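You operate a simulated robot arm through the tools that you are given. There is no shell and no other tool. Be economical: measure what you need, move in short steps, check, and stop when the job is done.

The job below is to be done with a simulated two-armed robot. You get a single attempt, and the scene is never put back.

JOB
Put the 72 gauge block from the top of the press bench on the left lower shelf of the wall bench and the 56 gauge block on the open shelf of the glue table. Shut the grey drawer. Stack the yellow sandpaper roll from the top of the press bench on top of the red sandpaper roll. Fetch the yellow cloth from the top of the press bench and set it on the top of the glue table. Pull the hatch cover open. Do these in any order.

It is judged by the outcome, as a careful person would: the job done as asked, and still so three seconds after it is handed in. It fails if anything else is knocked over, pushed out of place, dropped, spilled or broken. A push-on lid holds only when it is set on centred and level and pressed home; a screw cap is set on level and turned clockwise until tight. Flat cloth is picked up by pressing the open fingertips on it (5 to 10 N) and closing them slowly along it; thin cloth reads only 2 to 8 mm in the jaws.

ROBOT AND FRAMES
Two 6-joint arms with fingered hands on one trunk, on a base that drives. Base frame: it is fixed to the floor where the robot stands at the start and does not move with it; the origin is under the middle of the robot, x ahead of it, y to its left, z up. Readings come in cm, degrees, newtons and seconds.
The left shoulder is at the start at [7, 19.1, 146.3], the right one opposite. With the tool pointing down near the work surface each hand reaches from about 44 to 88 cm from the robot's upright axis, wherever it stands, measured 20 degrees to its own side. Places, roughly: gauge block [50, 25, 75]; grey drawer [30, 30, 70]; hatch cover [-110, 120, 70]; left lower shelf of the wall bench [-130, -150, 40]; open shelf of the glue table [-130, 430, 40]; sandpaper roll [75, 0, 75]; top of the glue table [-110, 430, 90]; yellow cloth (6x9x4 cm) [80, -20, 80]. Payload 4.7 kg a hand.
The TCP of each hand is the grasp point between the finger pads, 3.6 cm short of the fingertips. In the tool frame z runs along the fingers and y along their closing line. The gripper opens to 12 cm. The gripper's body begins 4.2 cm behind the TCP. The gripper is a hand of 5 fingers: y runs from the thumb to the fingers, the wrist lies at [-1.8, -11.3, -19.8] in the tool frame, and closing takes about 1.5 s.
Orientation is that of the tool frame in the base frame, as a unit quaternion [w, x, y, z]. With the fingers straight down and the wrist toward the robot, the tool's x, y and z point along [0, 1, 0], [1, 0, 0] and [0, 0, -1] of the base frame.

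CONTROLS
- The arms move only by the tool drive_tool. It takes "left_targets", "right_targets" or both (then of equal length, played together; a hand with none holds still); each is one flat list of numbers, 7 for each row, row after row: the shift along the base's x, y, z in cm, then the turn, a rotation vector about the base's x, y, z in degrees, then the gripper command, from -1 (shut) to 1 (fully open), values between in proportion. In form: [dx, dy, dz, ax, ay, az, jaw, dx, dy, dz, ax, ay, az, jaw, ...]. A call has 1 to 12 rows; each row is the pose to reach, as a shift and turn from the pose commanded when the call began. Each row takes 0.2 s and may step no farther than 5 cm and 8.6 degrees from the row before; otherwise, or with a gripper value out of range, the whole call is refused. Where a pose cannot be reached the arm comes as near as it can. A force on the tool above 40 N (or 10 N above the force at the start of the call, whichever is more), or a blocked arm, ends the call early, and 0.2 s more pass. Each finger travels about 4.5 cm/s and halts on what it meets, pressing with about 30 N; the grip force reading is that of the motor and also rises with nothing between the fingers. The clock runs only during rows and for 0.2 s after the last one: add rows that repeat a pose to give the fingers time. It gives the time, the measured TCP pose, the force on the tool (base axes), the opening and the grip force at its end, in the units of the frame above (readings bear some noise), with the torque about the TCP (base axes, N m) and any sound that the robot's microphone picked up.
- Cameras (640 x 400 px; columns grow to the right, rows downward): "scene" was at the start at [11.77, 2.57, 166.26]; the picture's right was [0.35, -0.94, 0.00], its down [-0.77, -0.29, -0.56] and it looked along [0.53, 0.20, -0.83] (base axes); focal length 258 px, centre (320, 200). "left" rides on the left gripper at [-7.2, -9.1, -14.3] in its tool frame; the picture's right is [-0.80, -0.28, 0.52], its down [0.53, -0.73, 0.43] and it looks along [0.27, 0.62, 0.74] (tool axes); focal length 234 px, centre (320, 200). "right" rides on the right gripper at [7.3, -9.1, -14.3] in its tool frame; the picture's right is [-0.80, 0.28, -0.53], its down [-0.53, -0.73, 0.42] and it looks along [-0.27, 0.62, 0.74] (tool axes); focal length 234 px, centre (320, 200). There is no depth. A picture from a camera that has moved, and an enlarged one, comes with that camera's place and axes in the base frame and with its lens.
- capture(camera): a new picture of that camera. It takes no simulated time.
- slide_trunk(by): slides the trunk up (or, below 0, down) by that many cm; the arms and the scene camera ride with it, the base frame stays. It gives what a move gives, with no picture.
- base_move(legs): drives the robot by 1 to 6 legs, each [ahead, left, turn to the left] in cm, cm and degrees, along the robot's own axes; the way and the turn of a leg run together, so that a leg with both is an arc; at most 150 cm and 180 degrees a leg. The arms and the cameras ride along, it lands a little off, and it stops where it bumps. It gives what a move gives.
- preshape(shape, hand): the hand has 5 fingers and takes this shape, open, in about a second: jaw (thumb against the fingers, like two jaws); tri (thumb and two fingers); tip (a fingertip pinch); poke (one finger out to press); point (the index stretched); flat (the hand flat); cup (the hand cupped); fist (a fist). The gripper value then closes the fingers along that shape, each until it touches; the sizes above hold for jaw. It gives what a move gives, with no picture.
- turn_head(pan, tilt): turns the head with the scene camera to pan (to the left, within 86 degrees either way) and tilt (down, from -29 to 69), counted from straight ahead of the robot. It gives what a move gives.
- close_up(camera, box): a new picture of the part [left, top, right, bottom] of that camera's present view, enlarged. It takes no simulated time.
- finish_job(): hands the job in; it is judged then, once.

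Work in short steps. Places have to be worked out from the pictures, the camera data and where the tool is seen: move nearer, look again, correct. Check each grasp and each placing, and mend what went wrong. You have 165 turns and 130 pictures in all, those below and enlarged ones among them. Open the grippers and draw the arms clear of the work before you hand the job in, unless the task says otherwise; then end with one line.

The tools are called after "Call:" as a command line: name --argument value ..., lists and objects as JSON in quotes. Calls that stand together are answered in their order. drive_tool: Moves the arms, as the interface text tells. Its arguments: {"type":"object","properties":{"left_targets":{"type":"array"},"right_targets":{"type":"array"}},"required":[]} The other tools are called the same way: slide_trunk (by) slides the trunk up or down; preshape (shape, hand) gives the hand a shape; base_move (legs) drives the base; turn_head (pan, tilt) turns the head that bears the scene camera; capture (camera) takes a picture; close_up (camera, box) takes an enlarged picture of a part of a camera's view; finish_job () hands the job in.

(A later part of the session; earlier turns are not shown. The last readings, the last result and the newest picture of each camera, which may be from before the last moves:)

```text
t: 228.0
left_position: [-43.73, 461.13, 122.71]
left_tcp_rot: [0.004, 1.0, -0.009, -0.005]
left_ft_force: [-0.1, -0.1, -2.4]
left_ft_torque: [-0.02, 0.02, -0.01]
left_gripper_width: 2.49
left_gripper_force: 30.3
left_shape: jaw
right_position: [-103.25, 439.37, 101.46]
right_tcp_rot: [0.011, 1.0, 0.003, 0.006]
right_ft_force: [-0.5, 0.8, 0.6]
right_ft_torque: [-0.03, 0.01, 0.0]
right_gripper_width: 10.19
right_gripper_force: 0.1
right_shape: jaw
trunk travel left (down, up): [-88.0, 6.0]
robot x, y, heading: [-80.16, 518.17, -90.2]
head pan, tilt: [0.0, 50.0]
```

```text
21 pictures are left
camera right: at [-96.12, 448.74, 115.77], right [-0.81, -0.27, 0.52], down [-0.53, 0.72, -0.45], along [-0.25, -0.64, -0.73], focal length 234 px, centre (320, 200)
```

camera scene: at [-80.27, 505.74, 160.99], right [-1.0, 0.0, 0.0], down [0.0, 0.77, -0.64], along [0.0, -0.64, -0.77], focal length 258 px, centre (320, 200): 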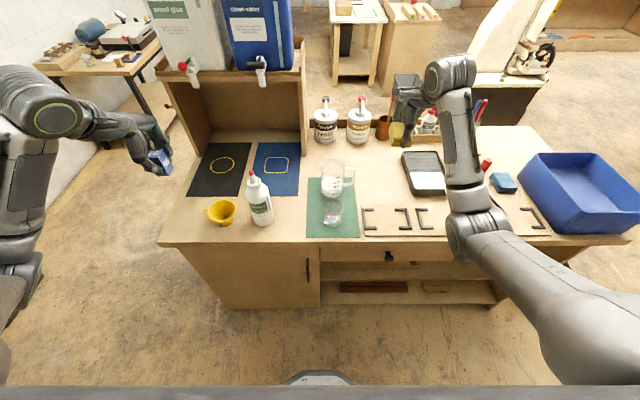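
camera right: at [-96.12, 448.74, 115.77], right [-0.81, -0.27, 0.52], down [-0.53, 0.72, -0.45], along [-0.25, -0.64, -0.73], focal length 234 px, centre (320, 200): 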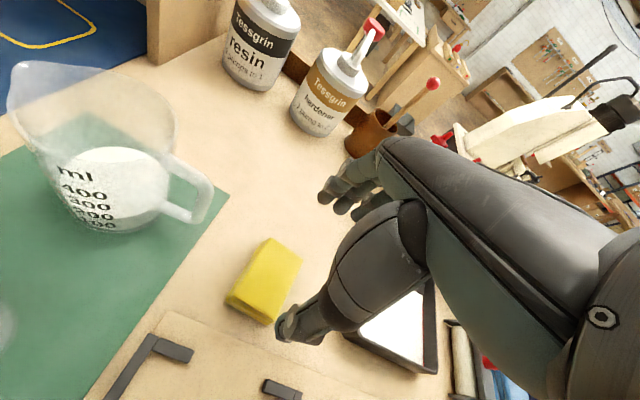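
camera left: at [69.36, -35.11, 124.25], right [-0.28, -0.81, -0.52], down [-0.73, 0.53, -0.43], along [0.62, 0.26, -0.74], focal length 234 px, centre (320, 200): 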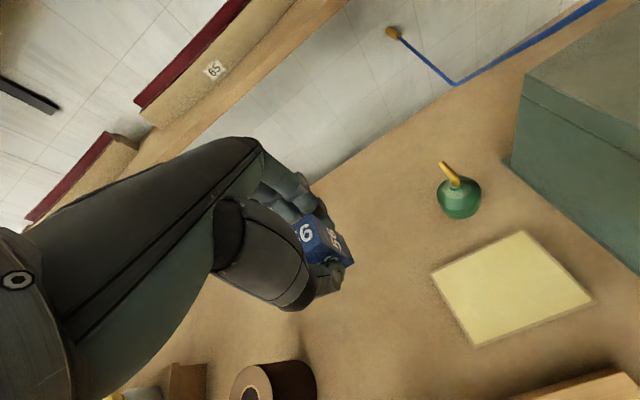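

The cloth rests on the glue table top. I'm withdrawing the right hand, backing off, and lowering the trunk to look at the open shelf.

Call:
drive_tool --right_targets '[0, 0, 5, 0, 0, 0, 0.8, 0, 0, 10, 0, 0, 0, 1, -1, 4, 13, 0, 0, 0, 1, -2, 8, 15, 0, 0, 0, 1, -3, 12, 16, 0, 0, 0, 1, -4, 16, 17, 0, 0, 0, 1, -5, 20, 18, 0, 0, 0, 1, -6, 24, 19, 0, 0, 0, 1, -7, 28, 20, 0, 0, 0, 1]'

Call:
base_move --legs '[[-14, -16, 0]]'

Call:
slide_trunk --by -30

Call:
turn_head --pan 0 --tilt 38

Call:
capture --camera "scene"

```text
refused: row 3 steps farther than a row can; nothing moved
```

```text
t: 229.6
left_position: [-59.79, 475.15, 122.52]
left_tcp_rot: [0.005, 1.0, -0.01, -0.006]
left_ft_force: [-0.2, 0.4, -1.3]
left_ft_torque: [0.02, -0.02, -0.02]
left_gripper_width: 2.49
left_gripper_force: 30.2
left_shape: jaw
right_position: [-119.19, 453.44, 101.35]
right_tcp_rot: [0.011, 1.0, 0.001, 0.005]
right_ft_force: [0.3, -0.1, -0.9]
right_ft_torque: [0.04, -0.02, 0.02]
right_gripper_width: 10.18
right_gripper_force: 0.0
right_shape: jaw
trunk travel left (down, up): [-88.0, 6.0]
robot x, y, heading: [-96.75, 532.73, -90.2]
head pan, tilt: [0.0, 50.0]
```

```text
t: 231.1
left_position: [-59.82, 475.59, 110.14]
left_tcp_rot: [0.006, 1.0, -0.01, -0.006]
left_ft_force: [-0.9, -0.4, -1.3]
left_ft_torque: [0.04, 0.02, -0.03]
left_gripper_width: 2.48
left_gripper_force: 29.8
left_shape: jaw
right_position: [-119.08, 452.93, 90.37]
right_tcp_rot: [0.026, 1.0, 0.004, 0.006]
right_ft_force: [0.1, 4.7, 14.7]
right_ft_torque: [0.6, 0.01, 0.05]
right_gripper_width: 10.22
right_gripper_force: 0.0
right_shape: jaw
trunk travel left (down, up): [-75.4, 18.6]
robot x, y, heading: [-96.55, 532.71, -90.6]
head pan, tilt: [0.0, 50.0]
stopped: the force on the tool passed its limit (the readings are from after the stop); the commanded pose is now the measured one
```

```text
t: 231.8
left_position: [-59.85, 475.6, 110.25]
left_tcp_rot: [0.006, 1.0, -0.01, -0.006]
left_ft_force: [-0.7, -0.8, -1.0]
left_ft_torque: [0.04, -0.01, 0.0]
left_gripper_width: 2.47
left_gripper_force: 30.2
left_shape: jaw
right_position: [-119.2, 453.02, 90.44]
right_tcp_rot: [0.025, 1.0, 0.004, 0.007]
right_ft_force: [0.3, 2.1, 16.7]
right_ft_torque: [0.47, 0.1, 0.06]
right_gripper_width: 10.23
right_gripper_force: 0.1
right_shape: jaw
trunk travel left (down, up): [-75.4, 18.6]
robot x, y, heading: [-96.11, 532.56, -90.3]
head pan, tilt: [0.0, 38.0]
```

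```text
20 pictures are left
camera scene: at [-96.21, 519.44, 150.19], right [-1.0, 0.01, 0.0], down [0.0, 0.61, -0.79], along [-0.01, -0.79, -0.61], focal length 258 px, centre (320, 200)
```

scene: 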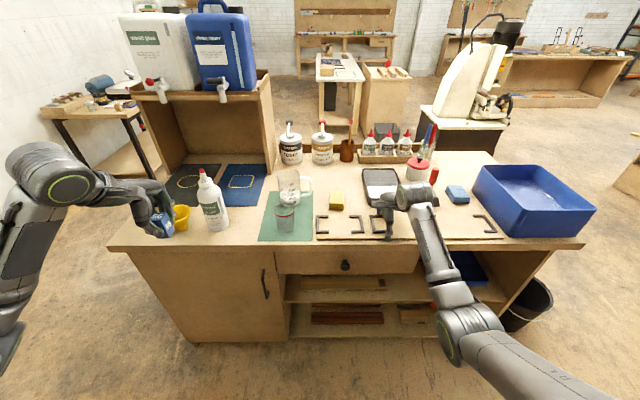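

The retraction call was refused and the trunk stopped when the right fingertips touched the board lightly (15 N). I'm raising the right hand straight up now and then pulling back.

Call:
drive_tool --right_targets '[0, 0, 2, 0, 0, 0, 0.7, 0, 0, 5, 0, 0, 0, 0.7, 0, 0, 9, 0, 0, 0, 0.7, 0, 0, 13, 0, 0, 0, 0.7, 0, 0, 17, 0, 0, 0, 0.7, 0, 4, 19, 0, 0, 0, 0.7, 0, 8, 20, 0, 0, 0, 0.7, 0, 12, 20, 0, 0, 0, 0.7, 0, 16, 20, 0, 0, 0, 0.7, 0, 20, 20, 0, 0, 0, 0.7, 0, 24, 20, 0, 0, 0, 0.7, 0, 26, 20, 0, 0, 0, 0.7]'

Call:
close_up --camera "scene" --box '[260, 120, 600, 350]'

```text
t: 234.4
left_position: [-60.0, 475.33, 110.08]
left_tcp_rot: [0.005, 1.0, -0.009, -0.005]
left_ft_force: [0.3, 0.5, -2.1]
left_ft_torque: [0.0, -0.02, 0.01]
left_gripper_width: 2.51
left_gripper_force: 30.2
left_shape: jaw
right_position: [-125.76, 472.72, 104.79]
right_tcp_rot: [0.024, 1.0, 0.006, 0.009]
right_ft_force: [-0.4, 0.2, -0.3]
right_ft_torque: [0.05, 0.02, -0.03]
right_gripper_width: 10.18
right_gripper_force: 0.1
right_shape: jaw
right hand out of reach, approached as far as the arm can: row 8, 9, 10, 11, 12
trunk travel left (down, up): [-75.4, 18.6]
robot x, y, heading: [-96.23, 532.81, -90.2]
head pan, tilt: [0.0, 38.0]
```

```text
1.74 times, centred on (430, 235) of scene
camera zoom: at [-96.35, 519.12, 150.15], right [-1.0, 0.01, 0.0], down [0.0, 0.62, -0.79], along [-0.01, -0.79, -0.62], focal length 450 px, centre (129, 139)
```

zoom: 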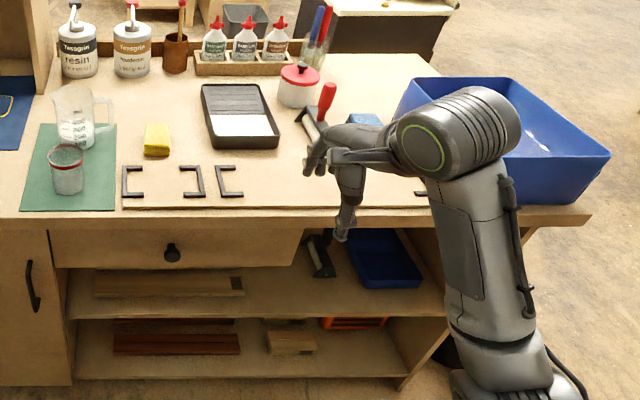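

Everything on the table is undisturbed. The upper open shelf (z≈50, front y≈460) has a free gap around x=-138 with no drawer above it. I'm backing 10 cm and strafing right so the left hand lines up.

Call:
base_move --legs '[[-10, 0, 0], [0, -60, 0]]'

Call:
slide_trunk --by -30

Call:
turn_head --pan 12 --tilt 30

Call:
capture --camera "scene"

```text
t: 238.6
left_position: [-120.45, 485.38, 110.29]
left_tcp_rot: [0.005, 1.0, -0.015, -0.006]
left_ft_force: [0.2, -0.5, -1.8]
left_ft_torque: [0.01, -0.02, -0.03]
left_gripper_width: 2.49
left_gripper_force: 30.2
left_shape: jaw
right_position: [-186.05, 483.42, 104.89]
right_tcp_rot: [0.024, 1.0, 0.0, 0.007]
right_ft_force: [1.0, 0.4, 0.4]
right_ft_torque: [-0.01, 0.05, -0.01]
right_gripper_width: 10.2
right_gripper_force: 0.0
right_shape: jaw
trunk travel left (down, up): [-75.4, 18.6]
robot x, y, heading: [-155.9, 543.24, -91.2]
head pan, tilt: [0.0, 38.0]
```

```text
t: 241.6
left_position: [-120.44, 485.48, 80.18]
left_tcp_rot: [0.005, 1.0, -0.015, -0.005]
left_ft_force: [0.5, -0.5, -0.6]
left_ft_torque: [0.02, 0.0, 0.01]
left_gripper_width: 2.51
left_gripper_force: 29.8
left_shape: jaw
right_position: [-186.07, 483.45, 74.89]
right_tcp_rot: [0.025, 1.0, 0.0, 0.007]
right_ft_force: [-0.6, 0.0, -1.0]
right_ft_torque: [0.0, -0.04, 0.02]
right_gripper_width: 10.2
right_gripper_force: 0.1
right_shape: jaw
trunk travel left (down, up): [-45.4, 48.6]
robot x, y, heading: [-155.9, 543.09, -90.7]
head pan, tilt: [0.0, 38.0]
```

```text
t: 242.3
left_position: [-120.47, 485.54, 80.15]
left_tcp_rot: [0.004, 1.0, -0.016, -0.005]
left_ft_force: [0.0, 0.6, -0.8]
left_ft_torque: [0.01, -0.02, -0.02]
left_gripper_width: 2.51
left_gripper_force: 29.8
left_shape: jaw
right_position: [-186.02, 483.44, 74.93]
right_tcp_rot: [0.024, 1.0, -0.001, 0.007]
right_ft_force: [0.3, -0.2, -0.7]
right_ft_torque: [0.02, 0.0, 0.03]
right_gripper_width: 10.19
right_gripper_force: 0.2
right_shape: jaw
trunk travel left (down, up): [-45.4, 48.6]
robot x, y, heading: [-156.38, 543.22, -91.0]
head pan, tilt: [12.0, 30.0]
```

```text
18 pictures are left
camera scene: at [-154.43, 529.31, 121.38], right [-0.98, -0.19, 0.0], down [-0.1, 0.49, -0.87], along [0.17, -0.85, -0.5], focal length 258 px, centre (320, 200)
```

scene: 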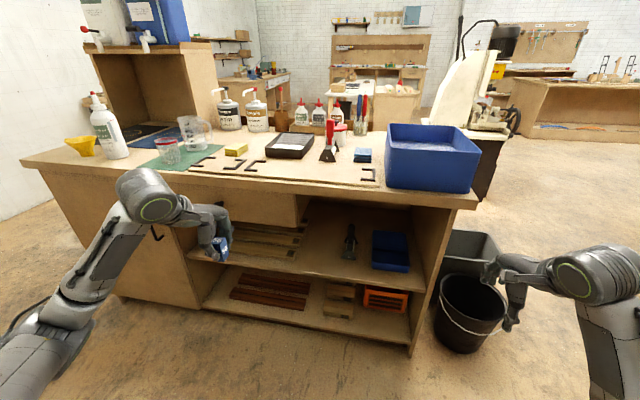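

A clear view: combining both views, the open shelf is at z≈43–46 with its front at y≈456 and a free gap near x=-139 between the wood pile and hammer. I'm lowering and aligning the left hand while still outside.

Call:
slide_trunk --by -12

Call:
drive_tool --left_targets '[-2.5, 0, -2, 0, 0, 0, -1, -5, 0, -4, 0, 0, 0, -1, -7.5, 0, -6, 0, 0, 0, -1, -10, 0, -8, 0, 0, 0, -1, -12.5, 0, -10, 0, 0, 0, -1, -15, 0, -12, 0, 0, 0, -1, -17, 0, -13.5, 0, 0, 0, -1, -18.6, 0, -14.5, 0, 0, 1.8, -1]' --right_targets '[0, 1, 0, 0, 0, 0, 0.7, 0, 2, 0, 0, 0, 0, 0.7, 0, 3, 0, 0, 0, 0, 0.7, 0, 4, 0, 0, 0, 0, 0.7, 0, 5, 0, 0, 0, 0, 0.7, 0, 6, 0, 0, 0, 0, 0.7, 0, 7, 0, 0, 0, 0, 0.7, 0, 8, 0, 0, 0, 0, 0.7]'

Call:
base_move --legs '[[10, 0, 1]]'

Call:
capture --camera "left"

```text
t: 243.8
left_position: [-120.38, 485.47, 68.18]
left_tcp_rot: [0.005, 1.0, -0.015, -0.006]
left_ft_force: [0.0, -0.6, -1.4]
left_ft_torque: [0.0, 0.01, -0.02]
left_gripper_width: 2.5
left_gripper_force: 30.3
left_shape: jaw
right_position: [-186.08, 483.44, 62.9]
right_tcp_rot: [0.025, 1.0, -0.001, 0.007]
right_ft_force: [0.4, 0.1, 0.6]
right_ft_torque: [-0.01, 0.01, 0.01]
right_gripper_width: 10.2
right_gripper_force: 0.0
right_shape: jaw
trunk travel left (down, up): [-33.4, 60.6]
robot x, y, heading: [-156.62, 543.06, -90.9]
head pan, tilt: [12.0, 30.0]
```

```text
t: 245.6
left_position: [-139.07, 485.39, 53.48]
left_tcp_rot: [0.004, 1.0, 0.0, -0.006]
left_ft_force: [0.3, -0.7, -1.2]
left_ft_torque: [0.01, 0.0, 0.0]
left_gripper_width: 2.49
left_gripper_force: 29.9
left_shape: jaw
left hand out of reach, approached as far as the arm can: row 2, 3, 4, 5
right_position: [-188.2, 490.29, 61.48]
right_tcp_rot: [0.026, 1.0, 0.001, 0.011]
right_ft_force: [-0.9, -0.3, 0.2]
right_ft_torque: [-0.04, 0.0, -0.03]
right_gripper_width: 10.22
right_gripper_force: 0.0
right_shape: jaw
right hand out of reach, approached as far as the arm can: row 1, 2, 3, 4, 5, 6, 7, 8
trunk travel left (down, up): [-33.4, 60.6]
robot x, y, heading: [-156.28, 543.14, -90.8]
head pan, tilt: [12.0, 30.0]
```

```text
t: 246.8
left_position: [-138.07, 475.81, 53.46]
left_tcp_rot: [0.004, 1.0, 0.009, -0.005]
left_ft_force: [-0.3, -0.8, -1.5]
left_ft_torque: [-0.02, 0.03, 0.02]
left_gripper_width: 2.49
left_gripper_force: 29.9
left_shape: jaw
right_position: [-187.24, 479.56, 61.55]
right_tcp_rot: [0.027, 1.0, 0.01, 0.01]
right_ft_force: [1.0, -0.1, -0.1]
right_ft_torque: [-0.01, 0.0, 0.0]
right_gripper_width: 10.2
right_gripper_force: 0.1
right_shape: jaw
trunk travel left (down, up): [-33.4, 60.6]
robot x, y, heading: [-156.11, 533.25, -89.7]
head pan, tilt: [12.0, 30.0]
```

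```text
17 pictures are left
camera left: at [-145.38, 484.8, 67.87], right [-0.81, 0.26, -0.52], down [0.51, 0.74, -0.44], along [0.27, -0.62, -0.73], focal length 234 px, centre (320, 200)
```

left: 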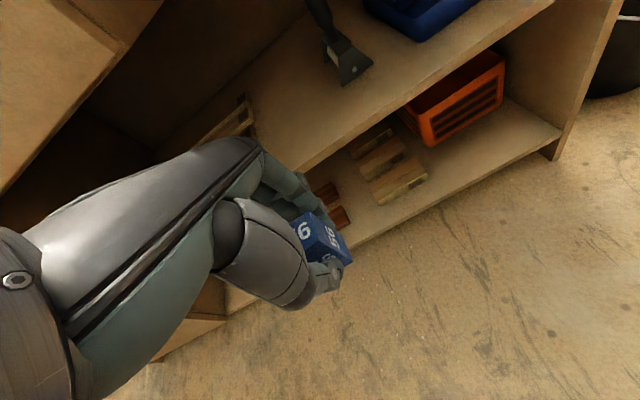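

All three views agree: shelf z≈43.5, front y≈456. I'm advancing the block in over the shelf at about 4 cm clearance.

Call:
drive_tool --left_targets '[0, -3, -0.5, 0, 0, 0, -1, 0, -6, -1, 0, 0, 0, -1, 0, -9, -1, 0, 0, 0, -1, 0, -12, -1, 0, 0, 0, -1, -0.4, -15, -1, 0, 0, 0, -1, -0.4, -18, -1, 0, 0, 0, -1, -0.4, -21, -1, 0, 0, 0, -1, -0.4, -23.5, -1, 0, 0, 0, -1, -0.4, -25.3, -1, 0, 0, 0, -1, -0.4, -25.3, -1, 0, 0, 0, -1]'

Call:
capture --camera "left"

Call:
capture --camera "scene"

```text
t: 248.9
left_position: [-138.42, 450.35, 52.65]
left_tcp_rot: [0.005, 1.0, 0.01, -0.005]
left_ft_force: [-0.3, 0.2, -1.3]
left_ft_torque: [0.01, 0.02, -0.02]
left_gripper_width: 2.49
left_gripper_force: 29.8
left_shape: jaw
right_position: [-187.38, 479.64, 61.62]
right_tcp_rot: [0.026, 1.0, 0.01, 0.009]
right_ft_force: [0.8, -0.5, -0.4]
right_ft_torque: [0.0, -0.03, 0.0]
right_gripper_width: 10.18
right_gripper_force: 0.0
right_shape: jaw
trunk travel left (down, up): [-33.4, 60.6]
robot x, y, heading: [-156.28, 533.18, -89.9]
head pan, tilt: [12.0, 30.0]
```

```text
16 pictures are left
camera left: at [-145.82, 459.46, 66.91], right [-0.81, 0.26, -0.52], down [0.51, 0.74, -0.44], along [0.27, -0.62, -0.73], focal length 234 px, centre (320, 200)
```

left: 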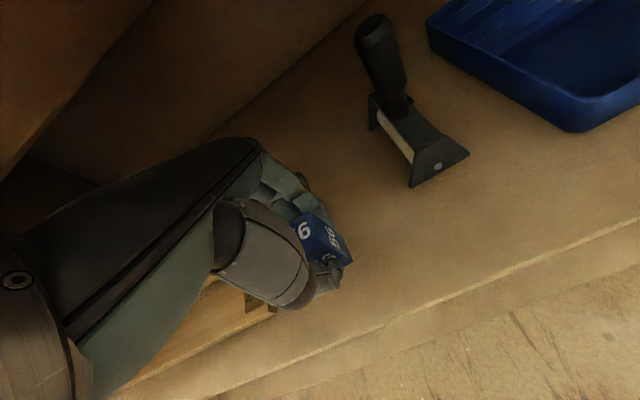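

```text
15 pictures are left
camera scene: at [-154.27, 519.35, 109.38], right [-0.98, -0.21, 0.0], down [-0.1, 0.49, -0.87], along [0.18, -0.85, -0.5], focal length 258 px, centre (320, 200)
```

scene: 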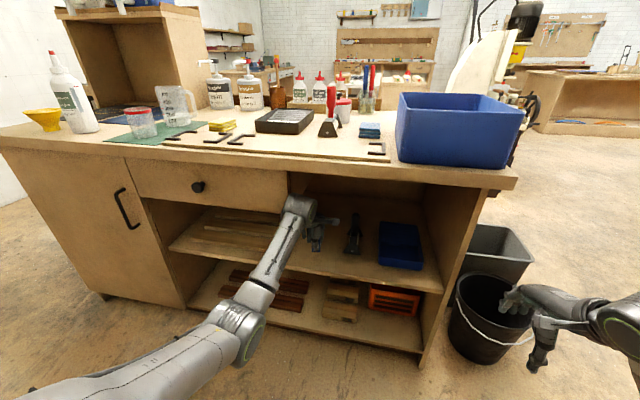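

The block is inside the bay, clear of hammer and wood. I'm lowering to contact.

Call:
drive_tool --left_targets '[0, 0, -1, 0, 0, 0, -1, 0, 0, -2, 0, 0, 0, -1, 0, 0, -3, 0, 0, 0, -1, 0, 0, -3.5, 0, 0, 0, -1, 0, 0, -3.9, 0, 0, 0, -1, 0, 0, -4.3, 0, 0, 0, -1, 0, 0, -4.7, 0, 0, 0, -1, 0, 0, -5, 0, 0, 0, -1]'

Call:
capture --camera "left"

```text
t: 250.8
left_position: [-138.54, 450.39, 48.44]
left_tcp_rot: [0.01, 1.0, 0.01, -0.005]
left_ft_force: [-0.5, 4.5, 30.3]
left_ft_torque: [-0.06, -0.03, -0.03]
left_gripper_width: 2.66
left_gripper_force: 30.1
left_shape: jaw
right_position: [-187.28, 479.82, 61.8]
right_tcp_rot: [0.028, 1.0, 0.01, 0.01]
right_ft_force: [0.2, -0.9, 0.9]
right_ft_torque: [-0.01, -0.01, 0.01]
right_gripper_width: 10.18
right_gripper_force: 0.1
right_shape: jaw
trunk travel left (down, up): [-33.4, 60.6]
robot x, y, heading: [-155.92, 532.92, -90.1]
head pan, tilt: [12.0, 30.0]
```

```text
14 pictures are left
camera left: at [-145.87, 459.66, 62.56], right [-0.81, 0.25, -0.52], down [0.51, 0.73, -0.45], along [0.27, -0.63, -0.73], focal length 234 px, centre (320, 200)
```

left: 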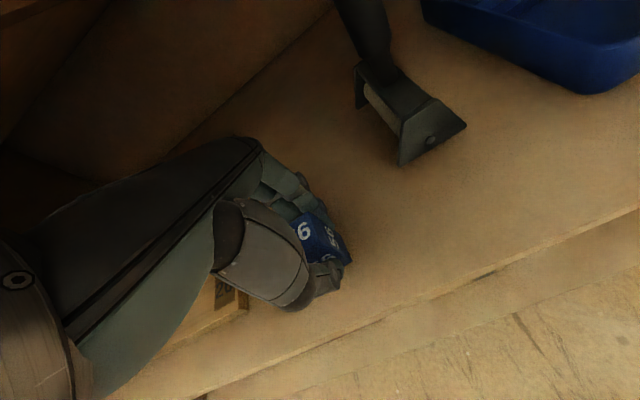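

Contact (30 N). I'm easing up, opening modestly, then lifting clear of the block and withdrawing.

Call:
drive_tool --left_targets '[0, 0, 0.3, 0, 0, 0, -0.55, 0, 0, 0.3, 0, 0, 0, -0.45, 0, 0, 0.3, 0, 0, 0, -0.35, 0, 0, 0.3, 0, 0, 0, -0.2, 0, 0, 0.3, 0, 0, 0, 0, 0, 0, 0.3, 0, 0, 0, 0, 0, 0, 1, 0, 0, 0, 0, 0, 0, 2.5, 0, 0, 0, 0, 0, 0, 4.5, 0, 0, 0, 0, 0, 0, 6.2, 0, 0, 0, 0]'

Call:
capture --camera "left"

```text
t: 252.9
left_position: [-138.38, 450.63, 53.91]
left_tcp_rot: [0.005, 1.0, 0.01, -0.005]
left_ft_force: [-0.4, 0.7, -0.1]
left_ft_torque: [0.03, 0.0, 0.02]
left_gripper_width: 5.97
left_gripper_force: 0.1
left_shape: jaw
right_position: [-187.29, 479.73, 61.5]
right_tcp_rot: [0.026, 1.0, 0.009, 0.01]
right_ft_force: [0.1, 0.6, 0.4]
right_ft_torque: [-0.01, -0.01, -0.01]
right_gripper_width: 10.18
right_gripper_force: 0.2
right_shape: jaw
trunk travel left (down, up): [-33.4, 60.6]
robot x, y, heading: [-156.29, 533.29, -89.6]
head pan, tilt: [12.0, 30.0]
```

```text
13 pictures are left
camera left: at [-145.84, 459.61, 68.17], right [-0.81, 0.26, -0.52], down [0.51, 0.74, -0.44], along [0.27, -0.62, -0.73], focal length 234 px, centre (320, 200)
```

left: 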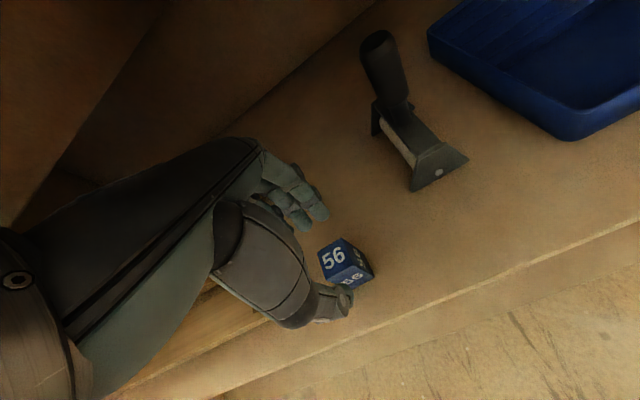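

The 56 block stands on the shelf. I'm rising 1.2 cm more and withdrawing straight back.

Call:
drive_tool --left_targets '[0, 0.5, 1.2, 0, 0, 0, 0, 0, 3, 1.4, 0, 0, 0, 0, 0, 6, 1.5, 0, 0, 0, 0, 0, 9, 1.5, 0, 0, 0, 0, 0, 13, 1.5, 0, 0, 0, 0, 0, 17, 1.5, 0, 0, 0, 0, 0, 21, 1.5, 0, 0, 0, 0, 0, 25, 1.5, 0, 0, 0, 0]'

Call:
base_move --legs '[[-9, 0, 0]]'

Call:
close_up --camera "scene" --box '[80, 80, 480, 330]'

```text
t: 254.8
left_position: [-138.37, 475.52, 55.57]
left_tcp_rot: [0.005, 1.0, 0.01, -0.005]
left_ft_force: [0.1, 0.0, 0.0]
left_ft_torque: [-0.02, -0.02, 0.03]
left_gripper_width: 5.97
left_gripper_force: 0.2
left_shape: jaw
right_position: [-187.32, 479.78, 61.63]
right_tcp_rot: [0.026, 1.0, 0.011, 0.01]
right_ft_force: [1.1, -0.1, -0.1]
right_ft_torque: [0.0, 0.0, 0.01]
right_gripper_width: 10.2
right_gripper_force: 0.0
right_shape: jaw
trunk travel left (down, up): [-33.4, 60.6]
robot x, y, heading: [-156.14, 533.33, -90.1]
head pan, tilt: [12.0, 30.0]
```

```text
t: 255.9
left_position: [-138.38, 484.45, 55.56]
left_tcp_rot: [0.006, 1.0, 0.011, -0.006]
left_ft_force: [0.4, 0.0, -0.1]
left_ft_torque: [-0.04, -0.02, 0.01]
left_gripper_width: 5.96
left_gripper_force: 0.0
left_shape: jaw
right_position: [-187.21, 488.76, 61.58]
right_tcp_rot: [0.025, 1.0, 0.009, 0.009]
right_ft_force: [0.3, -0.6, -0.5]
right_ft_torque: [-0.01, 0.02, 0.03]
right_gripper_width: 10.22
right_gripper_force: 0.1
right_shape: jaw
trunk travel left (down, up): [-33.4, 60.6]
robot x, y, heading: [-156.46, 542.33, -89.9]
head pan, tilt: [12.0, 30.0]
```

```text
1.60 times, centred on (280, 205) of scene
camera zoom: at [-154.27, 528.49, 109.4], right [-0.98, -0.21, 0.0], down [-0.1, 0.49, -0.87], along [0.18, -0.85, -0.5], focal length 414 px, centre (384, 192)
```

zoom: 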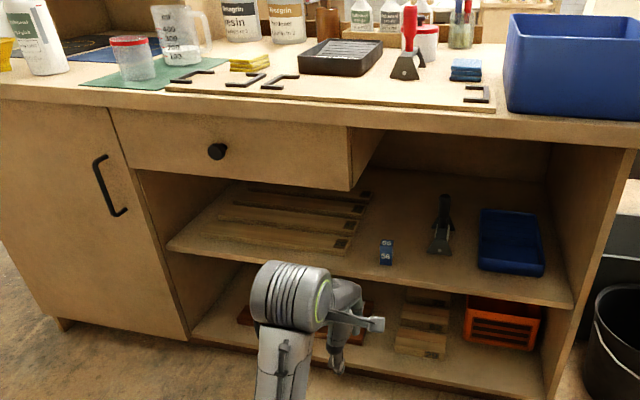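

The 56 block sits on the open shelf. Raising the trunk, then driving back around to face the hatch location near [-110, 120].

Call:
slide_trunk --by 40

Call:
slide_trunk --by 18

Call:
base_move --legs '[[10, 0, 0], [0, 95, 0], [0, 95, 0], [115, 0, 0], [60, -35, 0], [140, 0, 0]]'

Call:
base_move --legs '[[91, 0, 0], [0, 0, -90]]'

Call:
turn_head --pan 0 --tilt 42

Call:
capture --camera "scene"

```text
t: 259.7
left_position: [-138.4, 484.44, 95.57]
left_tcp_rot: [0.004, 1.0, 0.01, -0.006]
left_ft_force: [0.0, -0.3, -0.5]
left_ft_torque: [0.03, 0.0, 0.01]
left_gripper_width: 5.95
left_gripper_force: 0.0
left_shape: jaw
right_position: [-187.24, 488.63, 101.47]
right_tcp_rot: [0.026, 1.0, 0.01, 0.01]
right_ft_force: [-0.3, -0.3, 0.0]
right_ft_torque: [0.0, 0.03, 0.01]
right_gripper_width: 10.22
right_gripper_force: 0.1
right_shape: jaw
trunk travel left (down, up): [-73.4, 20.6]
robot x, y, heading: [-156.32, 542.29, -89.8]
head pan, tilt: [12.0, 30.0]
```

```text
t: 261.7
left_position: [-138.39, 484.46, 113.68]
left_tcp_rot: [0.004, 1.0, 0.01, -0.006]
left_ft_force: [-0.1, -0.2, 0.2]
left_ft_torque: [0.0, -0.03, 0.0]
left_gripper_width: 5.97
left_gripper_force: 0.1
left_shape: jaw
right_position: [-187.28, 488.71, 119.49]
right_tcp_rot: [0.026, 1.0, 0.009, 0.01]
right_ft_force: [-0.5, 0.9, -0.2]
right_ft_torque: [-0.03, 0.0, 0.01]
right_gripper_width: 10.21
right_gripper_force: 0.0
right_shape: jaw
trunk travel left (down, up): [-91.4, 2.6]
robot x, y, heading: [-156.13, 542.54, -89.8]
head pan, tilt: [12.0, 30.0]
```

```text
t: 271.1
left_position: [39.54, 474.71, 113.72]
left_tcp_rot: [0.005, 1.0, 0.021, -0.006]
left_ft_force: [-0.1, 0.1, -0.6]
left_ft_torque: [0.02, -0.02, 0.0]
left_gripper_width: 5.95
left_gripper_force: 0.0
left_shape: jaw
right_position: [-9.36, 477.78, 119.48]
right_tcp_rot: [0.025, 0.999, 0.021, 0.01]
right_ft_force: [0.4, 0.1, -0.2]
right_ft_torque: [-0.01, 0.05, 0.01]
right_gripper_width: 10.23
right_gripper_force: 0.1
right_shape: jaw
trunk travel left (down, up): [-91.4, 2.6]
robot x, y, heading: [20.87, 531.72, -88.7]
head pan, tilt: [12.0, 30.0]
stopped in leg 3: the robot was blocked; the commanded pose is now the measured one
```

```text
t: 275.1
left_position: [41.82, 393.32, 113.81]
left_tcp_rot: [0.006, 1.0, 0.017, -0.007]
left_ft_force: [1.0, 0.1, -0.7]
left_ft_torque: [0.02, 0.01, 0.01]
left_gripper_width: 5.98
left_gripper_force: 0.0
left_shape: jaw
right_position: [-7.42, 397.6, 118.88]
right_tcp_rot: [0.018, 1.0, 0.015, 0.008]
right_ft_force: [-0.1, 0.2, -0.2]
right_ft_torque: [0.0, 0.03, 0.02]
right_gripper_width: 10.21
right_gripper_force: 0.0
right_shape: jaw
trunk travel left (down, up): [-91.4, 2.6]
robot x, y, heading: [23.33, 450.92, -88.9]
head pan, tilt: [12.0, 30.0]
stopped in leg 1: the robot was blocked; the commanded pose is now the measured one
```

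```text
t: 275.9
left_position: [41.84, 393.63, 113.78]
left_tcp_rot: [0.007, 1.0, 0.018, -0.006]
left_ft_force: [0.3, 0.9, -0.5]
left_ft_torque: [-0.01, 0.0, 0.0]
left_gripper_width: 5.97
left_gripper_force: 0.1
left_shape: jaw
right_position: [-7.28, 397.42, 118.99]
right_tcp_rot: [0.019, 1.0, 0.016, 0.009]
right_ft_force: [0.6, 0.2, 0.3]
right_ft_torque: [0.02, -0.02, -0.01]
right_gripper_width: 10.21
right_gripper_force: 0.2
right_shape: jaw
trunk travel left (down, up): [-91.4, 2.6]
robot x, y, heading: [23.21, 450.56, -88.7]
head pan, tilt: [0.0, 42.0]
```

```text
11 pictures are left
camera scene: at [23.33, 437.91, 165.6], right [-1.0, -0.02, 0.0], down [-0.01, 0.67, -0.75], along [0.01, -0.75, -0.67], focal length 258 px, centre (320, 200)
```

scene: 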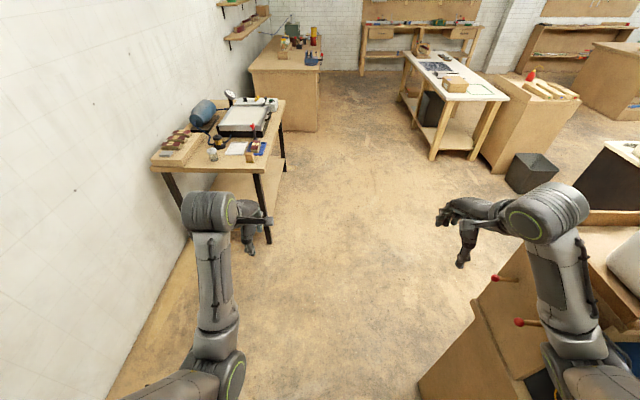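

Blocked: my right elbow is close to the canisters at the table end. I'm moving left (away) first, then ahead, then back into the corridor in shorter legs.

Call:
base_move --legs '[[0, 28, 0], [82, 0, 0], [20, -50, 0], [140, 0, 0]]'

Call:
close_up --camera "scene" --box '[160, 0, 640, 300]'

```text
t: 291.1
left_position: [24.26, 150.2, 113.7]
left_tcp_rot: [0.006, 1.0, 0.019, -0.007]
left_ft_force: [0.7, 0.0, 0.1]
left_ft_torque: [-0.01, 0.01, 0.01]
left_gripper_width: 5.93
left_gripper_force: 0.1
left_shape: jaw
right_position: [-24.98, 154.04, 118.84]
right_tcp_rot: [0.017, 1.0, 0.015, 0.009]
right_ft_force: [0.1, 0.0, 0.2]
right_ft_torque: [0.0, 0.0, 0.02]
right_gripper_width: 10.21
right_gripper_force: 0.1
right_shape: jaw
trunk travel left (down, up): [-91.4, 2.6]
robot x, y, heading: [4.98, 207.61, -88.9]
head pan, tilt: [0.0, 42.0]
```

```text
1.33 times, centred on (400, 150) of scene
camera zoom: at [5.71, 194.32, 165.56], right [-1.0, -0.02, 0.0], down [-0.01, 0.67, -0.74], along [0.01, -0.74, -0.67], focal length 345 px, centre (213, 267)
```

zoom: 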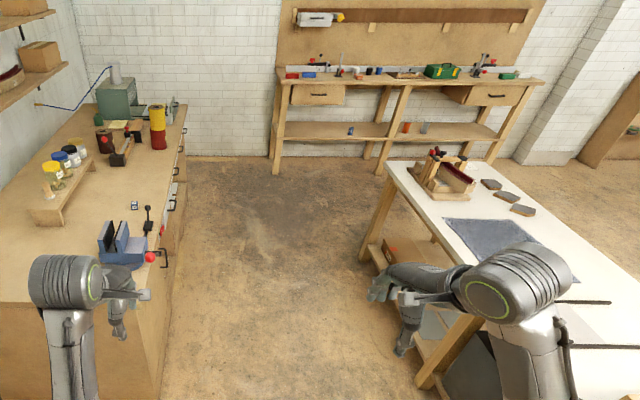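

The stack and the 72 block look right from here. The hatch seems to be the plate with a black handle in the white table's top near [-105, 113]. I'm driving to face it.

Call:
base_move --legs '[[92, 0, 0], [0, 0, -91], [18, 0, 0]]'

Call:
turn_head --pan 0 --tilt 48

Call:
capture --camera "scene"

```text
t: 296.3
left_position: [26.04, 62.04, 113.48]
left_tcp_rot: [0.005, 0.999, 0.039, -0.006]
left_ft_force: [-1.0, 0.2, -0.1]
left_ft_torque: [0.05, -0.03, 0.0]
left_gripper_width: 5.98
left_gripper_force: 0.0
left_shape: jaw
right_position: [-23.19, 63.79, 118.74]
right_tcp_rot: [0.017, 0.999, 0.036, 0.009]
right_ft_force: [-0.3, -0.4, 0.5]
right_ft_torque: [0.0, -0.04, -0.01]
right_gripper_width: 10.18
right_gripper_force: 0.1
right_shape: jaw
trunk travel left (down, up): [-91.4, 2.6]
robot x, y, heading: [4.92, 118.81, -86.5]
head pan, tilt: [0.0, 42.0]
stopped in leg 2: the robot was blocked; the commanded pose is now the measured one
```

```text
t: 296.9
left_position: [26.08, 62.02, 113.66]
left_tcp_rot: [0.006, 0.999, 0.038, -0.005]
left_ft_force: [0.2, 0.2, -0.2]
left_ft_torque: [0.0, -0.04, -0.01]
left_gripper_width: 5.97
left_gripper_force: 0.0
left_shape: jaw
right_position: [-23.19, 64.04, 118.81]
right_tcp_rot: [0.017, 0.999, 0.036, 0.01]
right_ft_force: [0.4, -0.7, -0.2]
right_ft_torque: [-0.01, -0.04, -0.02]
right_gripper_width: 10.19
right_gripper_force: 0.1
right_shape: jaw
trunk travel left (down, up): [-91.4, 2.6]
robot x, y, heading: [5.06, 119.06, -86.8]
head pan, tilt: [0.0, 48.0]
```

```text
9 pictures are left
camera scene: at [5.78, 105.96, 164.71], right [-1.0, -0.06, 0.0], down [-0.04, 0.74, -0.67], along [0.04, -0.67, -0.74], focal length 258 px, centre (320, 200)
```

scene: 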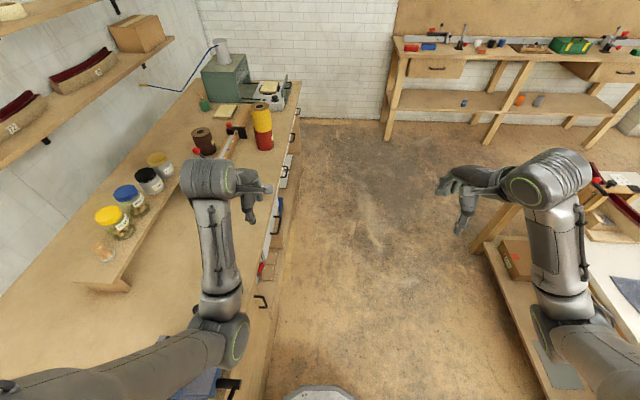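

Blocked because my left elbow is beside the vise. I'm backing away and to the right, then turning to face the white table.

Call:
base_move --legs '[[-40, -10, 0], [0, 0, -93], [0, 35, 0]]'

Call:
capture --camera "scene"

```text
t: 305.3
left_position: [-64.3, 104.39, 113.69]
left_tcp_rot: [0.0, 0.721, -0.693, -0.008]
left_ft_force: [-1.0, 0.6, 0.3]
left_ft_torque: [-0.01, 0.01, 0.01]
left_gripper_width: 5.94
left_gripper_force: 0.2
left_shape: jaw
right_position: [-60.65, 153.58, 118.65]
right_tcp_rot: [0.02, 0.72, -0.693, -0.005]
right_ft_force: [-1.5, 0.2, 0.8]
right_ft_torque: [-0.01, 0.01, 0.0]
right_gripper_width: 10.22
right_gripper_force: 0.0
right_shape: jaw
trunk travel left (down, up): [-91.4, 2.6]
robot x, y, heading: [-6.78, 123.33, -178.7]
head pan, tilt: [0.0, 48.0]
```

```text
8 pictures are left
camera scene: at [-19.66, 123.27, 164.71], right [-0.03, 1.0, 0.0], down [0.74, 0.02, -0.67], along [-0.67, -0.02, -0.74], focal length 258 px, centre (320, 200)
```

scene: 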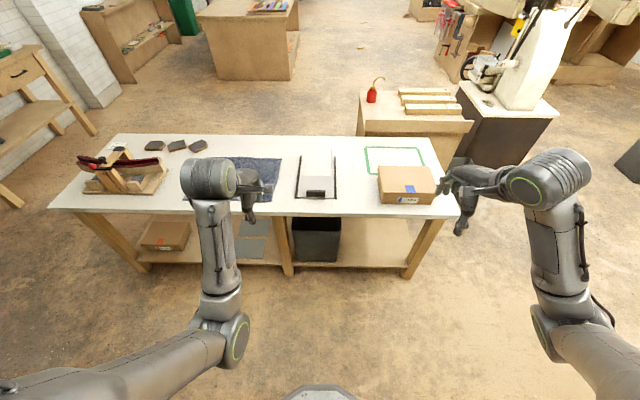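

There it is: a white sliding cover between black rails with a black handle at the near end. I'm zooming in.

Call:
close_up --camera "scene" --box '[270, 135, 370, 215]'

```text
5.00 times, centred on (320, 175) of scene
camera zoom: at [-19.66, 123.27, 164.71], right [-0.03, 1.0, 0.0], down [0.74, 0.02, -0.67], along [-0.67, -0.02, -0.74], focal length 1292 px, centre (320, 325)
```

zoom: 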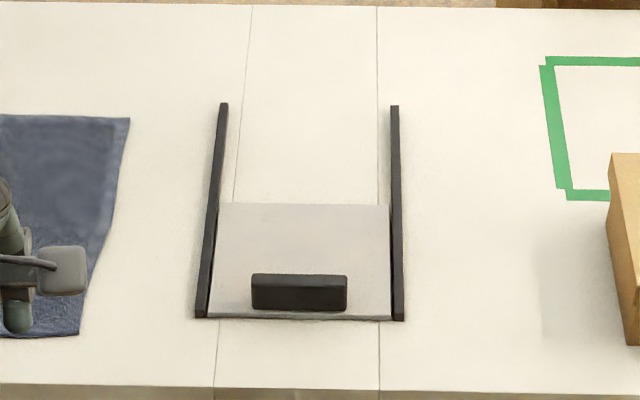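

The cover (about 15 cm long) sits at the near end of 31 cm rails, so it opens by sliding away (-x) about 16 cm. Its handle is at about [-101.7, 119, 78.5]. I'm positioning the base and trunk.

Call:
base_move --legs '[[30, -14, -1.3]]'

Call:
slide_trunk --by -15

Call:
capture --camera "left"

```text
t: 307.5
left_position: [-94.75, 119.5, 113.72]
left_tcp_rot: [0.0, 0.712, -0.702, -0.008]
left_ft_force: [0.9, 0.5, 0.9]
left_ft_torque: [0.01, 0.01, -0.01]
left_gripper_width: 5.96
left_gripper_force: 0.1
left_shape: jaw
right_position: [-89.74, 168.51, 118.88]
right_tcp_rot: [0.019, 0.711, -0.703, -0.007]
right_ft_force: [0.0, 0.4, 0.8]
right_ft_torque: [0.01, 0.03, -0.02]
right_gripper_width: 10.19
right_gripper_force: 0.0
right_shape: jaw
trunk travel left (down, up): [-91.4, 2.6]
robot x, y, heading: [-37.13, 136.81, 180.0]
head pan, tilt: [0.0, 48.0]
```

```text
t: 309.2
left_position: [-94.8, 119.53, 98.67]
left_tcp_rot: [0.0, 0.712, -0.702, -0.008]
left_ft_force: [-0.3, 0.1, 0.1]
left_ft_torque: [-0.04, 0.0, -0.01]
left_gripper_width: 5.95
left_gripper_force: 0.1
left_shape: jaw
right_position: [-89.88, 168.51, 103.86]
right_tcp_rot: [0.018, 0.712, -0.702, -0.006]
right_ft_force: [0.4, -0.4, 0.2]
right_ft_torque: [0.01, 0.02, -0.05]
right_gripper_width: 10.22
right_gripper_force: 0.1
right_shape: jaw
trunk travel left (down, up): [-76.4, 17.6]
robot x, y, heading: [-36.97, 136.97, 179.7]
head pan, tilt: [0.0, 48.0]
```

```text
6 pictures are left
camera left: at [-85.68, 126.68, 112.95], right [0.26, 0.81, -0.52], down [0.74, -0.52, -0.44], along [-0.62, -0.27, -0.73], focal length 234 px, centre (320, 200)
```

left: 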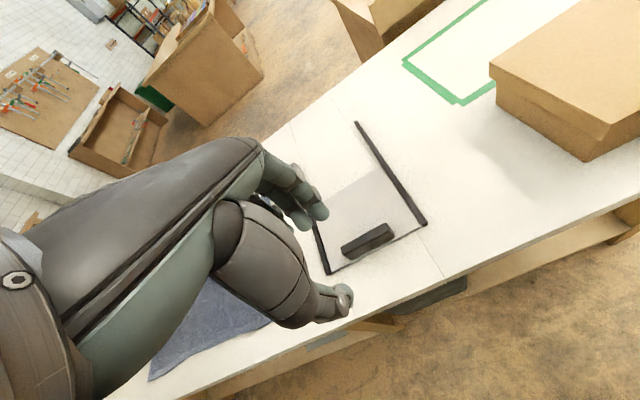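

The handle is confirmed at [-102.2, 119.4, 78.5]. I'm moving over it and descending to straddle it.

Call:
drive_tool --left_targets '[-2.5, 0, -2, 0, 0, 0, 0.4, -5, 0, -4, 0, 0, 0, 0.4, -7.4, 0, -7, 0, 0, 0, 0.4, -7.4, 0, -11, 0, 0, 0, 0.4, -7.4, 0, -14, 0, 0, 0, 0.4, -7.4, 0, -15, 0, 0, 0, 0.4, -7.4, 0, -15.7, 0, 0, 0, 0.4, -7.4, 0, -16.4, 0, 0, 0, 0.4, -7.4, 0, -17, 0, 0, 0, 0.4]'

Call:
capture --camera "left"

```text
t: 311.2
left_position: [-102.28, 119.53, 81.46]
left_tcp_rot: [-0.001, 0.712, -0.702, -0.007]
left_ft_force: [-1.0, 0.2, 0.1]
left_ft_torque: [-0.01, -0.03, 0.0]
left_gripper_width: 8.39
left_gripper_force: 0.1
left_shape: jaw
right_position: [-89.86, 168.52, 103.77]
right_tcp_rot: [0.019, 0.711, -0.703, -0.006]
right_ft_force: [0.7, 0.1, 0.1]
right_ft_torque: [-0.02, -0.01, 0.02]
right_gripper_width: 10.19
right_gripper_force: 0.0
right_shape: jaw
trunk travel left (down, up): [-76.4, 17.6]
robot x, y, heading: [-36.79, 137.07, 180.0]
head pan, tilt: [0.0, 48.0]
```

```text
5 pictures are left
camera left: at [-93.11, 126.72, 95.81], right [0.26, 0.81, -0.52], down [0.74, -0.52, -0.44], along [-0.62, -0.27, -0.73], focal length 234 px, centre (320, 200)
```

left: 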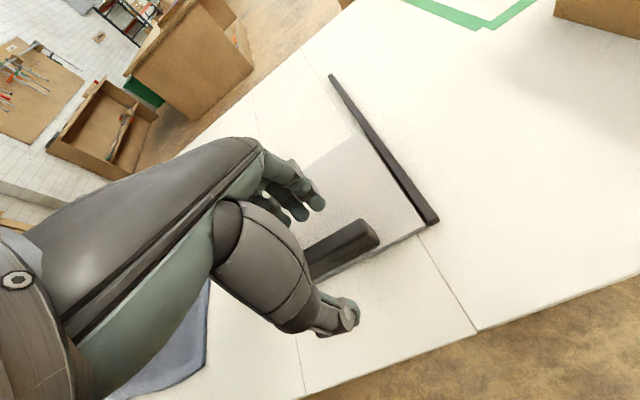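

The handle is between thumb and fingers. I'm lowering 0.7 cm and closing on it.

Call:
drive_tool --left_targets '[0, 0, -0.4, 0, 0, 0, 0.4, 0, 0, -0.7, 0, 0, 0, 0.2, 0, 0, -0.7, 0, 0, 0, 0, 0, 0, -0.7, 0, 0, 0, -0.3, 0, 0, -0.7, 0, 0, 0, -0.6, 0, 0, -0.7, 0, 0, 0, -1, 0, 0, -0.7, 0, 0, 0, -1, 0, 0, -0.7, 0, 0, 0, -1, 0, 0, -0.7, 0, 0, 0, -1]'

```text
t: 313.2
left_position: [-102.24, 119.59, 80.81]
left_tcp_rot: [-0.001, 0.712, -0.702, -0.007]
left_ft_force: [0.7, 0.1, -1.7]
left_ft_torque: [0.01, -0.02, -0.14]
left_gripper_width: 1.38
left_gripper_force: 30.1
left_shape: jaw
right_position: [-89.79, 168.4, 103.76]
right_tcp_rot: [0.019, 0.711, -0.703, -0.006]
right_ft_force: [-0.6, 0.3, -0.1]
right_ft_torque: [-0.01, 0.01, 0.01]
right_gripper_width: 10.24
right_gripper_force: 0.1
right_shape: jaw
trunk travel left (down, up): [-76.4, 17.6]
robot x, y, heading: [-36.74, 136.91, 179.8]
head pan, tilt: [0.0, 48.0]
```

The grip reads 1.4 cm at 30 N, so the handle is held. I'm sliding the cover away along the rails.

Call:
drive_tool --left_targets '[-1, 0, 0, 0, 0, 0, -1, -2.5, 0, 0, 0, 0, 0, -1, -4, 0, 0, 0, 0, 0, -1, -6, 0, 0, 0, 0, 0, -1, -8, 0, 0, 0, 0, 0, -1, -8, 0, 0, 0, 0, 0, -1]'

Call:
capture --camera "left"

```text
t: 314.6
left_position: [-110.21, 119.62, 80.96]
left_tcp_rot: [-0.001, 0.712, -0.702, -0.008]
left_ft_force: [0.0, -0.2, -9.0]
left_ft_torque: [-0.02, -0.04, -0.09]
left_gripper_width: 1.38
left_gripper_force: 29.5
left_shape: jaw
right_position: [-89.94, 168.57, 103.82]
right_tcp_rot: [0.019, 0.711, -0.702, -0.006]
right_ft_force: [0.0, 0.2, -0.1]
right_ft_torque: [-0.01, 0.0, 0.0]
right_gripper_width: 10.2
right_gripper_force: 0.1
right_shape: jaw
trunk travel left (down, up): [-76.4, 17.6]
robot x, y, heading: [-36.71, 136.89, 179.7]
head pan, tilt: [0.0, 48.0]
```

```text
4 pictures are left
camera left: at [-101.11, 126.69, 95.2], right [0.26, 0.81, -0.52], down [0.74, -0.52, -0.44], along [-0.62, -0.27, -0.74], focal length 234 px, centre (320, 200)
```

left: 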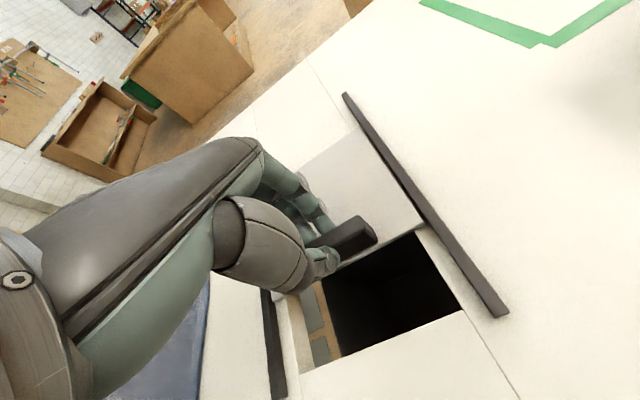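

The cover slides and the opening appears. I'm continuing to the end of the rails.

Call:
drive_tool --left_targets '[-1.5, 0, -0.1, 0, 0, 0, -1, -3, 0, -0.1, 0, 0, 0, -1, -4.5, 0, -0.1, 0, 0, 0, -1, -6, 0, -0.1, 0, 0, 0, -1, -7, 0, -0.1, 0, 0, 0, -1, -7.8, 0, -0.1, 0, 0, 0, -1]'

Call:
capture --camera "left"

```text
t: 316.0
left_position: [-117.57, 119.68, 80.82]
left_tcp_rot: [-0.003, 0.712, -0.702, -0.008]
left_ft_force: [22.2, -1.3, 4.8]
left_ft_torque: [-0.01, -0.74, -0.03]
left_gripper_width: 1.26
left_gripper_force: 29.9
left_shape: jaw
right_position: [-89.6, 168.57, 103.91]
right_tcp_rot: [0.02, 0.711, -0.703, -0.008]
right_ft_force: [-0.2, 1.6, 0.1]
right_ft_torque: [0.04, -0.05, 0.0]
right_gripper_width: 10.21
right_gripper_force: 0.1
right_shape: jaw
trunk travel left (down, up): [-76.4, 17.6]
robot x, y, heading: [-36.95, 136.99, 179.7]
head pan, tilt: [0.0, 48.0]
```

```text
3 pictures are left
camera left: at [-108.52, 126.7, 95.18], right [0.26, 0.81, -0.52], down [0.74, -0.51, -0.44], along [-0.62, -0.27, -0.74], focal length 234 px, centre (320, 200)
```

left: 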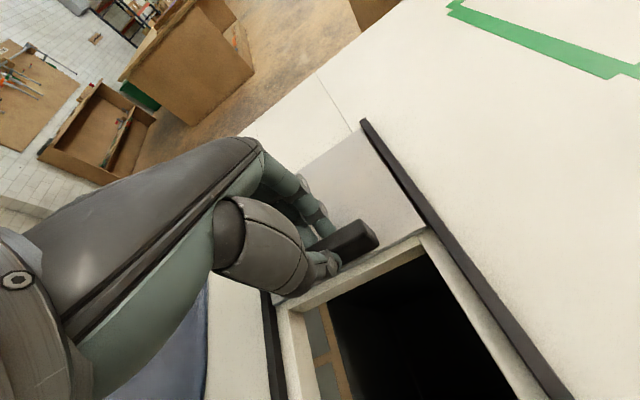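

The cover hit its end stop (22 N) and the hatch is fully open. I'm releasing the handle, rising and withdrawing.

Call:
drive_tool --left_targets '[0.3, 0, 0, 0, 0, 0, -0.6, 0.3, 0, 0, 0, 0, 0, -0.2, 0.3, 0, 0, 0, 0, 0, 0.1, 0.3, 0, 0, 0, 0, 0, 0.3, 0.3, 0, 0, 0, 0, 0, 0.3, 0.3, 0, 1.5, 0, 0, 0, 0.3, 0.3, 0, 4, 0, 0, 0, 0.3, 0.3, 0, 8, 0, 0, 0, 0.5, 0.3, 0, 12, 0, 0, 0, 1, 0.3, 0, 16, 0, 0, 0, 1, 0.3, 0, 20, 0, 0, 0, 1]'

Call:
base_move --legs '[[-30, 0, 0]]'

Call:
capture --camera "scene"

```text
t: 318.4
left_position: [-117.73, 119.39, 100.64]
left_tcp_rot: [-0.001, 0.712, -0.702, -0.008]
left_ft_force: [-0.7, -0.3, 0.5]
left_ft_torque: [0.02, 0.0, -0.03]
left_gripper_width: 11.99
left_gripper_force: 0.1
left_shape: jaw
right_position: [-89.84, 168.56, 103.8]
right_tcp_rot: [0.019, 0.711, -0.703, -0.006]
right_ft_force: [0.2, -0.2, -0.4]
right_ft_torque: [-0.03, -0.01, 0.03]
right_gripper_width: 10.23
right_gripper_force: 0.0
right_shape: jaw
trunk travel left (down, up): [-76.4, 17.6]
robot x, y, heading: [-37.34, 136.93, 179.8]
head pan, tilt: [0.0, 48.0]
```

```text
t: 320.5
left_position: [-87.9, 119.4, 100.73]
left_tcp_rot: [-0.001, 0.712, -0.702, -0.007]
left_ft_force: [0.2, -0.4, 0.5]
left_ft_torque: [0.04, 0.01, -0.03]
left_gripper_width: 11.97
left_gripper_force: 0.0
left_shape: jaw
right_position: [-59.92, 168.48, 103.85]
right_tcp_rot: [0.018, 0.71, -0.703, -0.006]
right_ft_force: [-0.4, 0.0, -0.3]
right_ft_torque: [-0.01, -0.07, 0.04]
right_gripper_width: 10.22
right_gripper_force: 0.0
right_shape: jaw
trunk travel left (down, up): [-76.4, 17.6]
robot x, y, heading: [-7.0, 136.95, 180.0]
head pan, tilt: [0.0, 48.0]
```

```text
2 pictures are left
camera scene: at [-19.87, 137.03, 149.7], right [0.0, 1.0, 0.0], down [0.74, 0.0, -0.67], along [-0.67, 0.0, -0.74], focal length 258 px, centre (320, 200)
```

scene: 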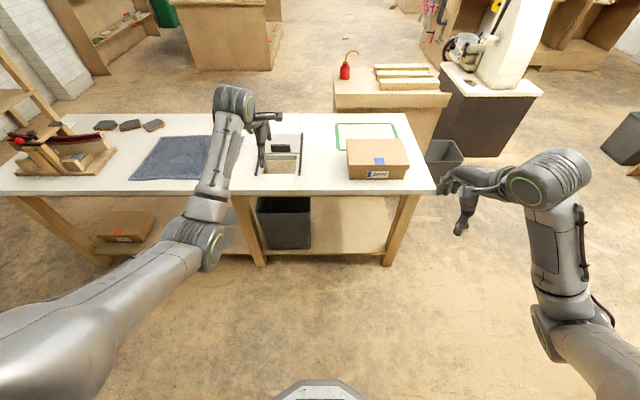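

The hatch is open and all is in place here. I'm opening and lifting the hands clear, and glancing toward the glue table to confirm nothing was disturbed there.

Call:
drive_tool --left_targets '[3, 0, 3, 0, 0, 0, 1, 6, 0, 6, 0, 0, 0, 1, 9, 0, 9, 0, 0, 0, 1]' --right_targets '[0, 0, 2, 0, 0, 0, 1, 0, 0, 4, 0, 0, 0, 1, 0, 0, 5, 0, 0, 0, 1]'

Call:
turn_head --pan -86 --tilt 12

Call:
close_up --camera "scene" --box '[180, 120, 460, 300]'

```text
t: 321.3
left_position: [-78.62, 119.43, 109.62]
left_tcp_rot: [0.0, 0.711, -0.703, -0.008]
left_ft_force: [-0.1, 0.5, -0.2]
left_ft_torque: [0.0, -0.01, 0.0]
left_gripper_width: 11.99
left_gripper_force: 0.0
left_shape: jaw
right_position: [-60.05, 170.09, 108.32]
right_tcp_rot: [0.022, 0.711, -0.703, -0.006]
right_ft_force: [0.9, 1.2, 1.4]
right_ft_torque: [0.02, 0.01, -0.01]
right_gripper_width: 11.96
right_gripper_force: 0.0
right_shape: jaw
right hand out of reach, approached as far as the arm can: row 1, 2, 3
trunk travel left (down, up): [-76.4, 17.6]
robot x, y, heading: [-6.72, 137.06, 179.8]
head pan, tilt: [0.0, 48.0]
```

```text
t: 322.9
left_position: [-78.82, 119.34, 109.64]
left_tcp_rot: [0.0, 0.712, -0.702, -0.008]
left_ft_force: [0.5, -0.4, 0.2]
left_ft_torque: [0.03, 0.04, 0.03]
left_gripper_width: 11.99
left_gripper_force: 0.0
left_shape: jaw
right_position: [-60.09, 170.24, 108.26]
right_tcp_rot: [0.021, 0.71, -0.704, -0.006]
right_ft_force: [-1.0, 0.1, 1.0]
right_ft_torque: [0.0, 0.01, -0.01]
right_gripper_width: 11.98
right_gripper_force: 0.0
right_shape: jaw
trunk travel left (down, up): [-76.4, 17.6]
robot x, y, heading: [-6.86, 136.84, 179.8]
head pan, tilt: [-85.9, 12.0]
```

```text
2.22 times, centred on (320, 210) of scene
camera zoom: at [-12.58, 146.31, 155.3], right [1.0, 0.07, 0.0], down [0.01, -0.21, -0.98], along [-0.07, 0.98, -0.21], focal length 574 px, centre (320, 178)
```

zoom: 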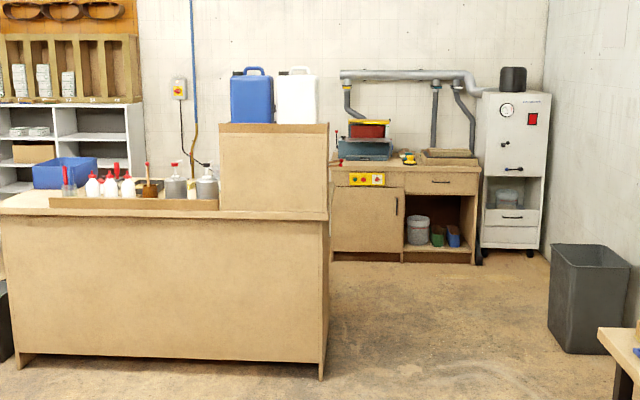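

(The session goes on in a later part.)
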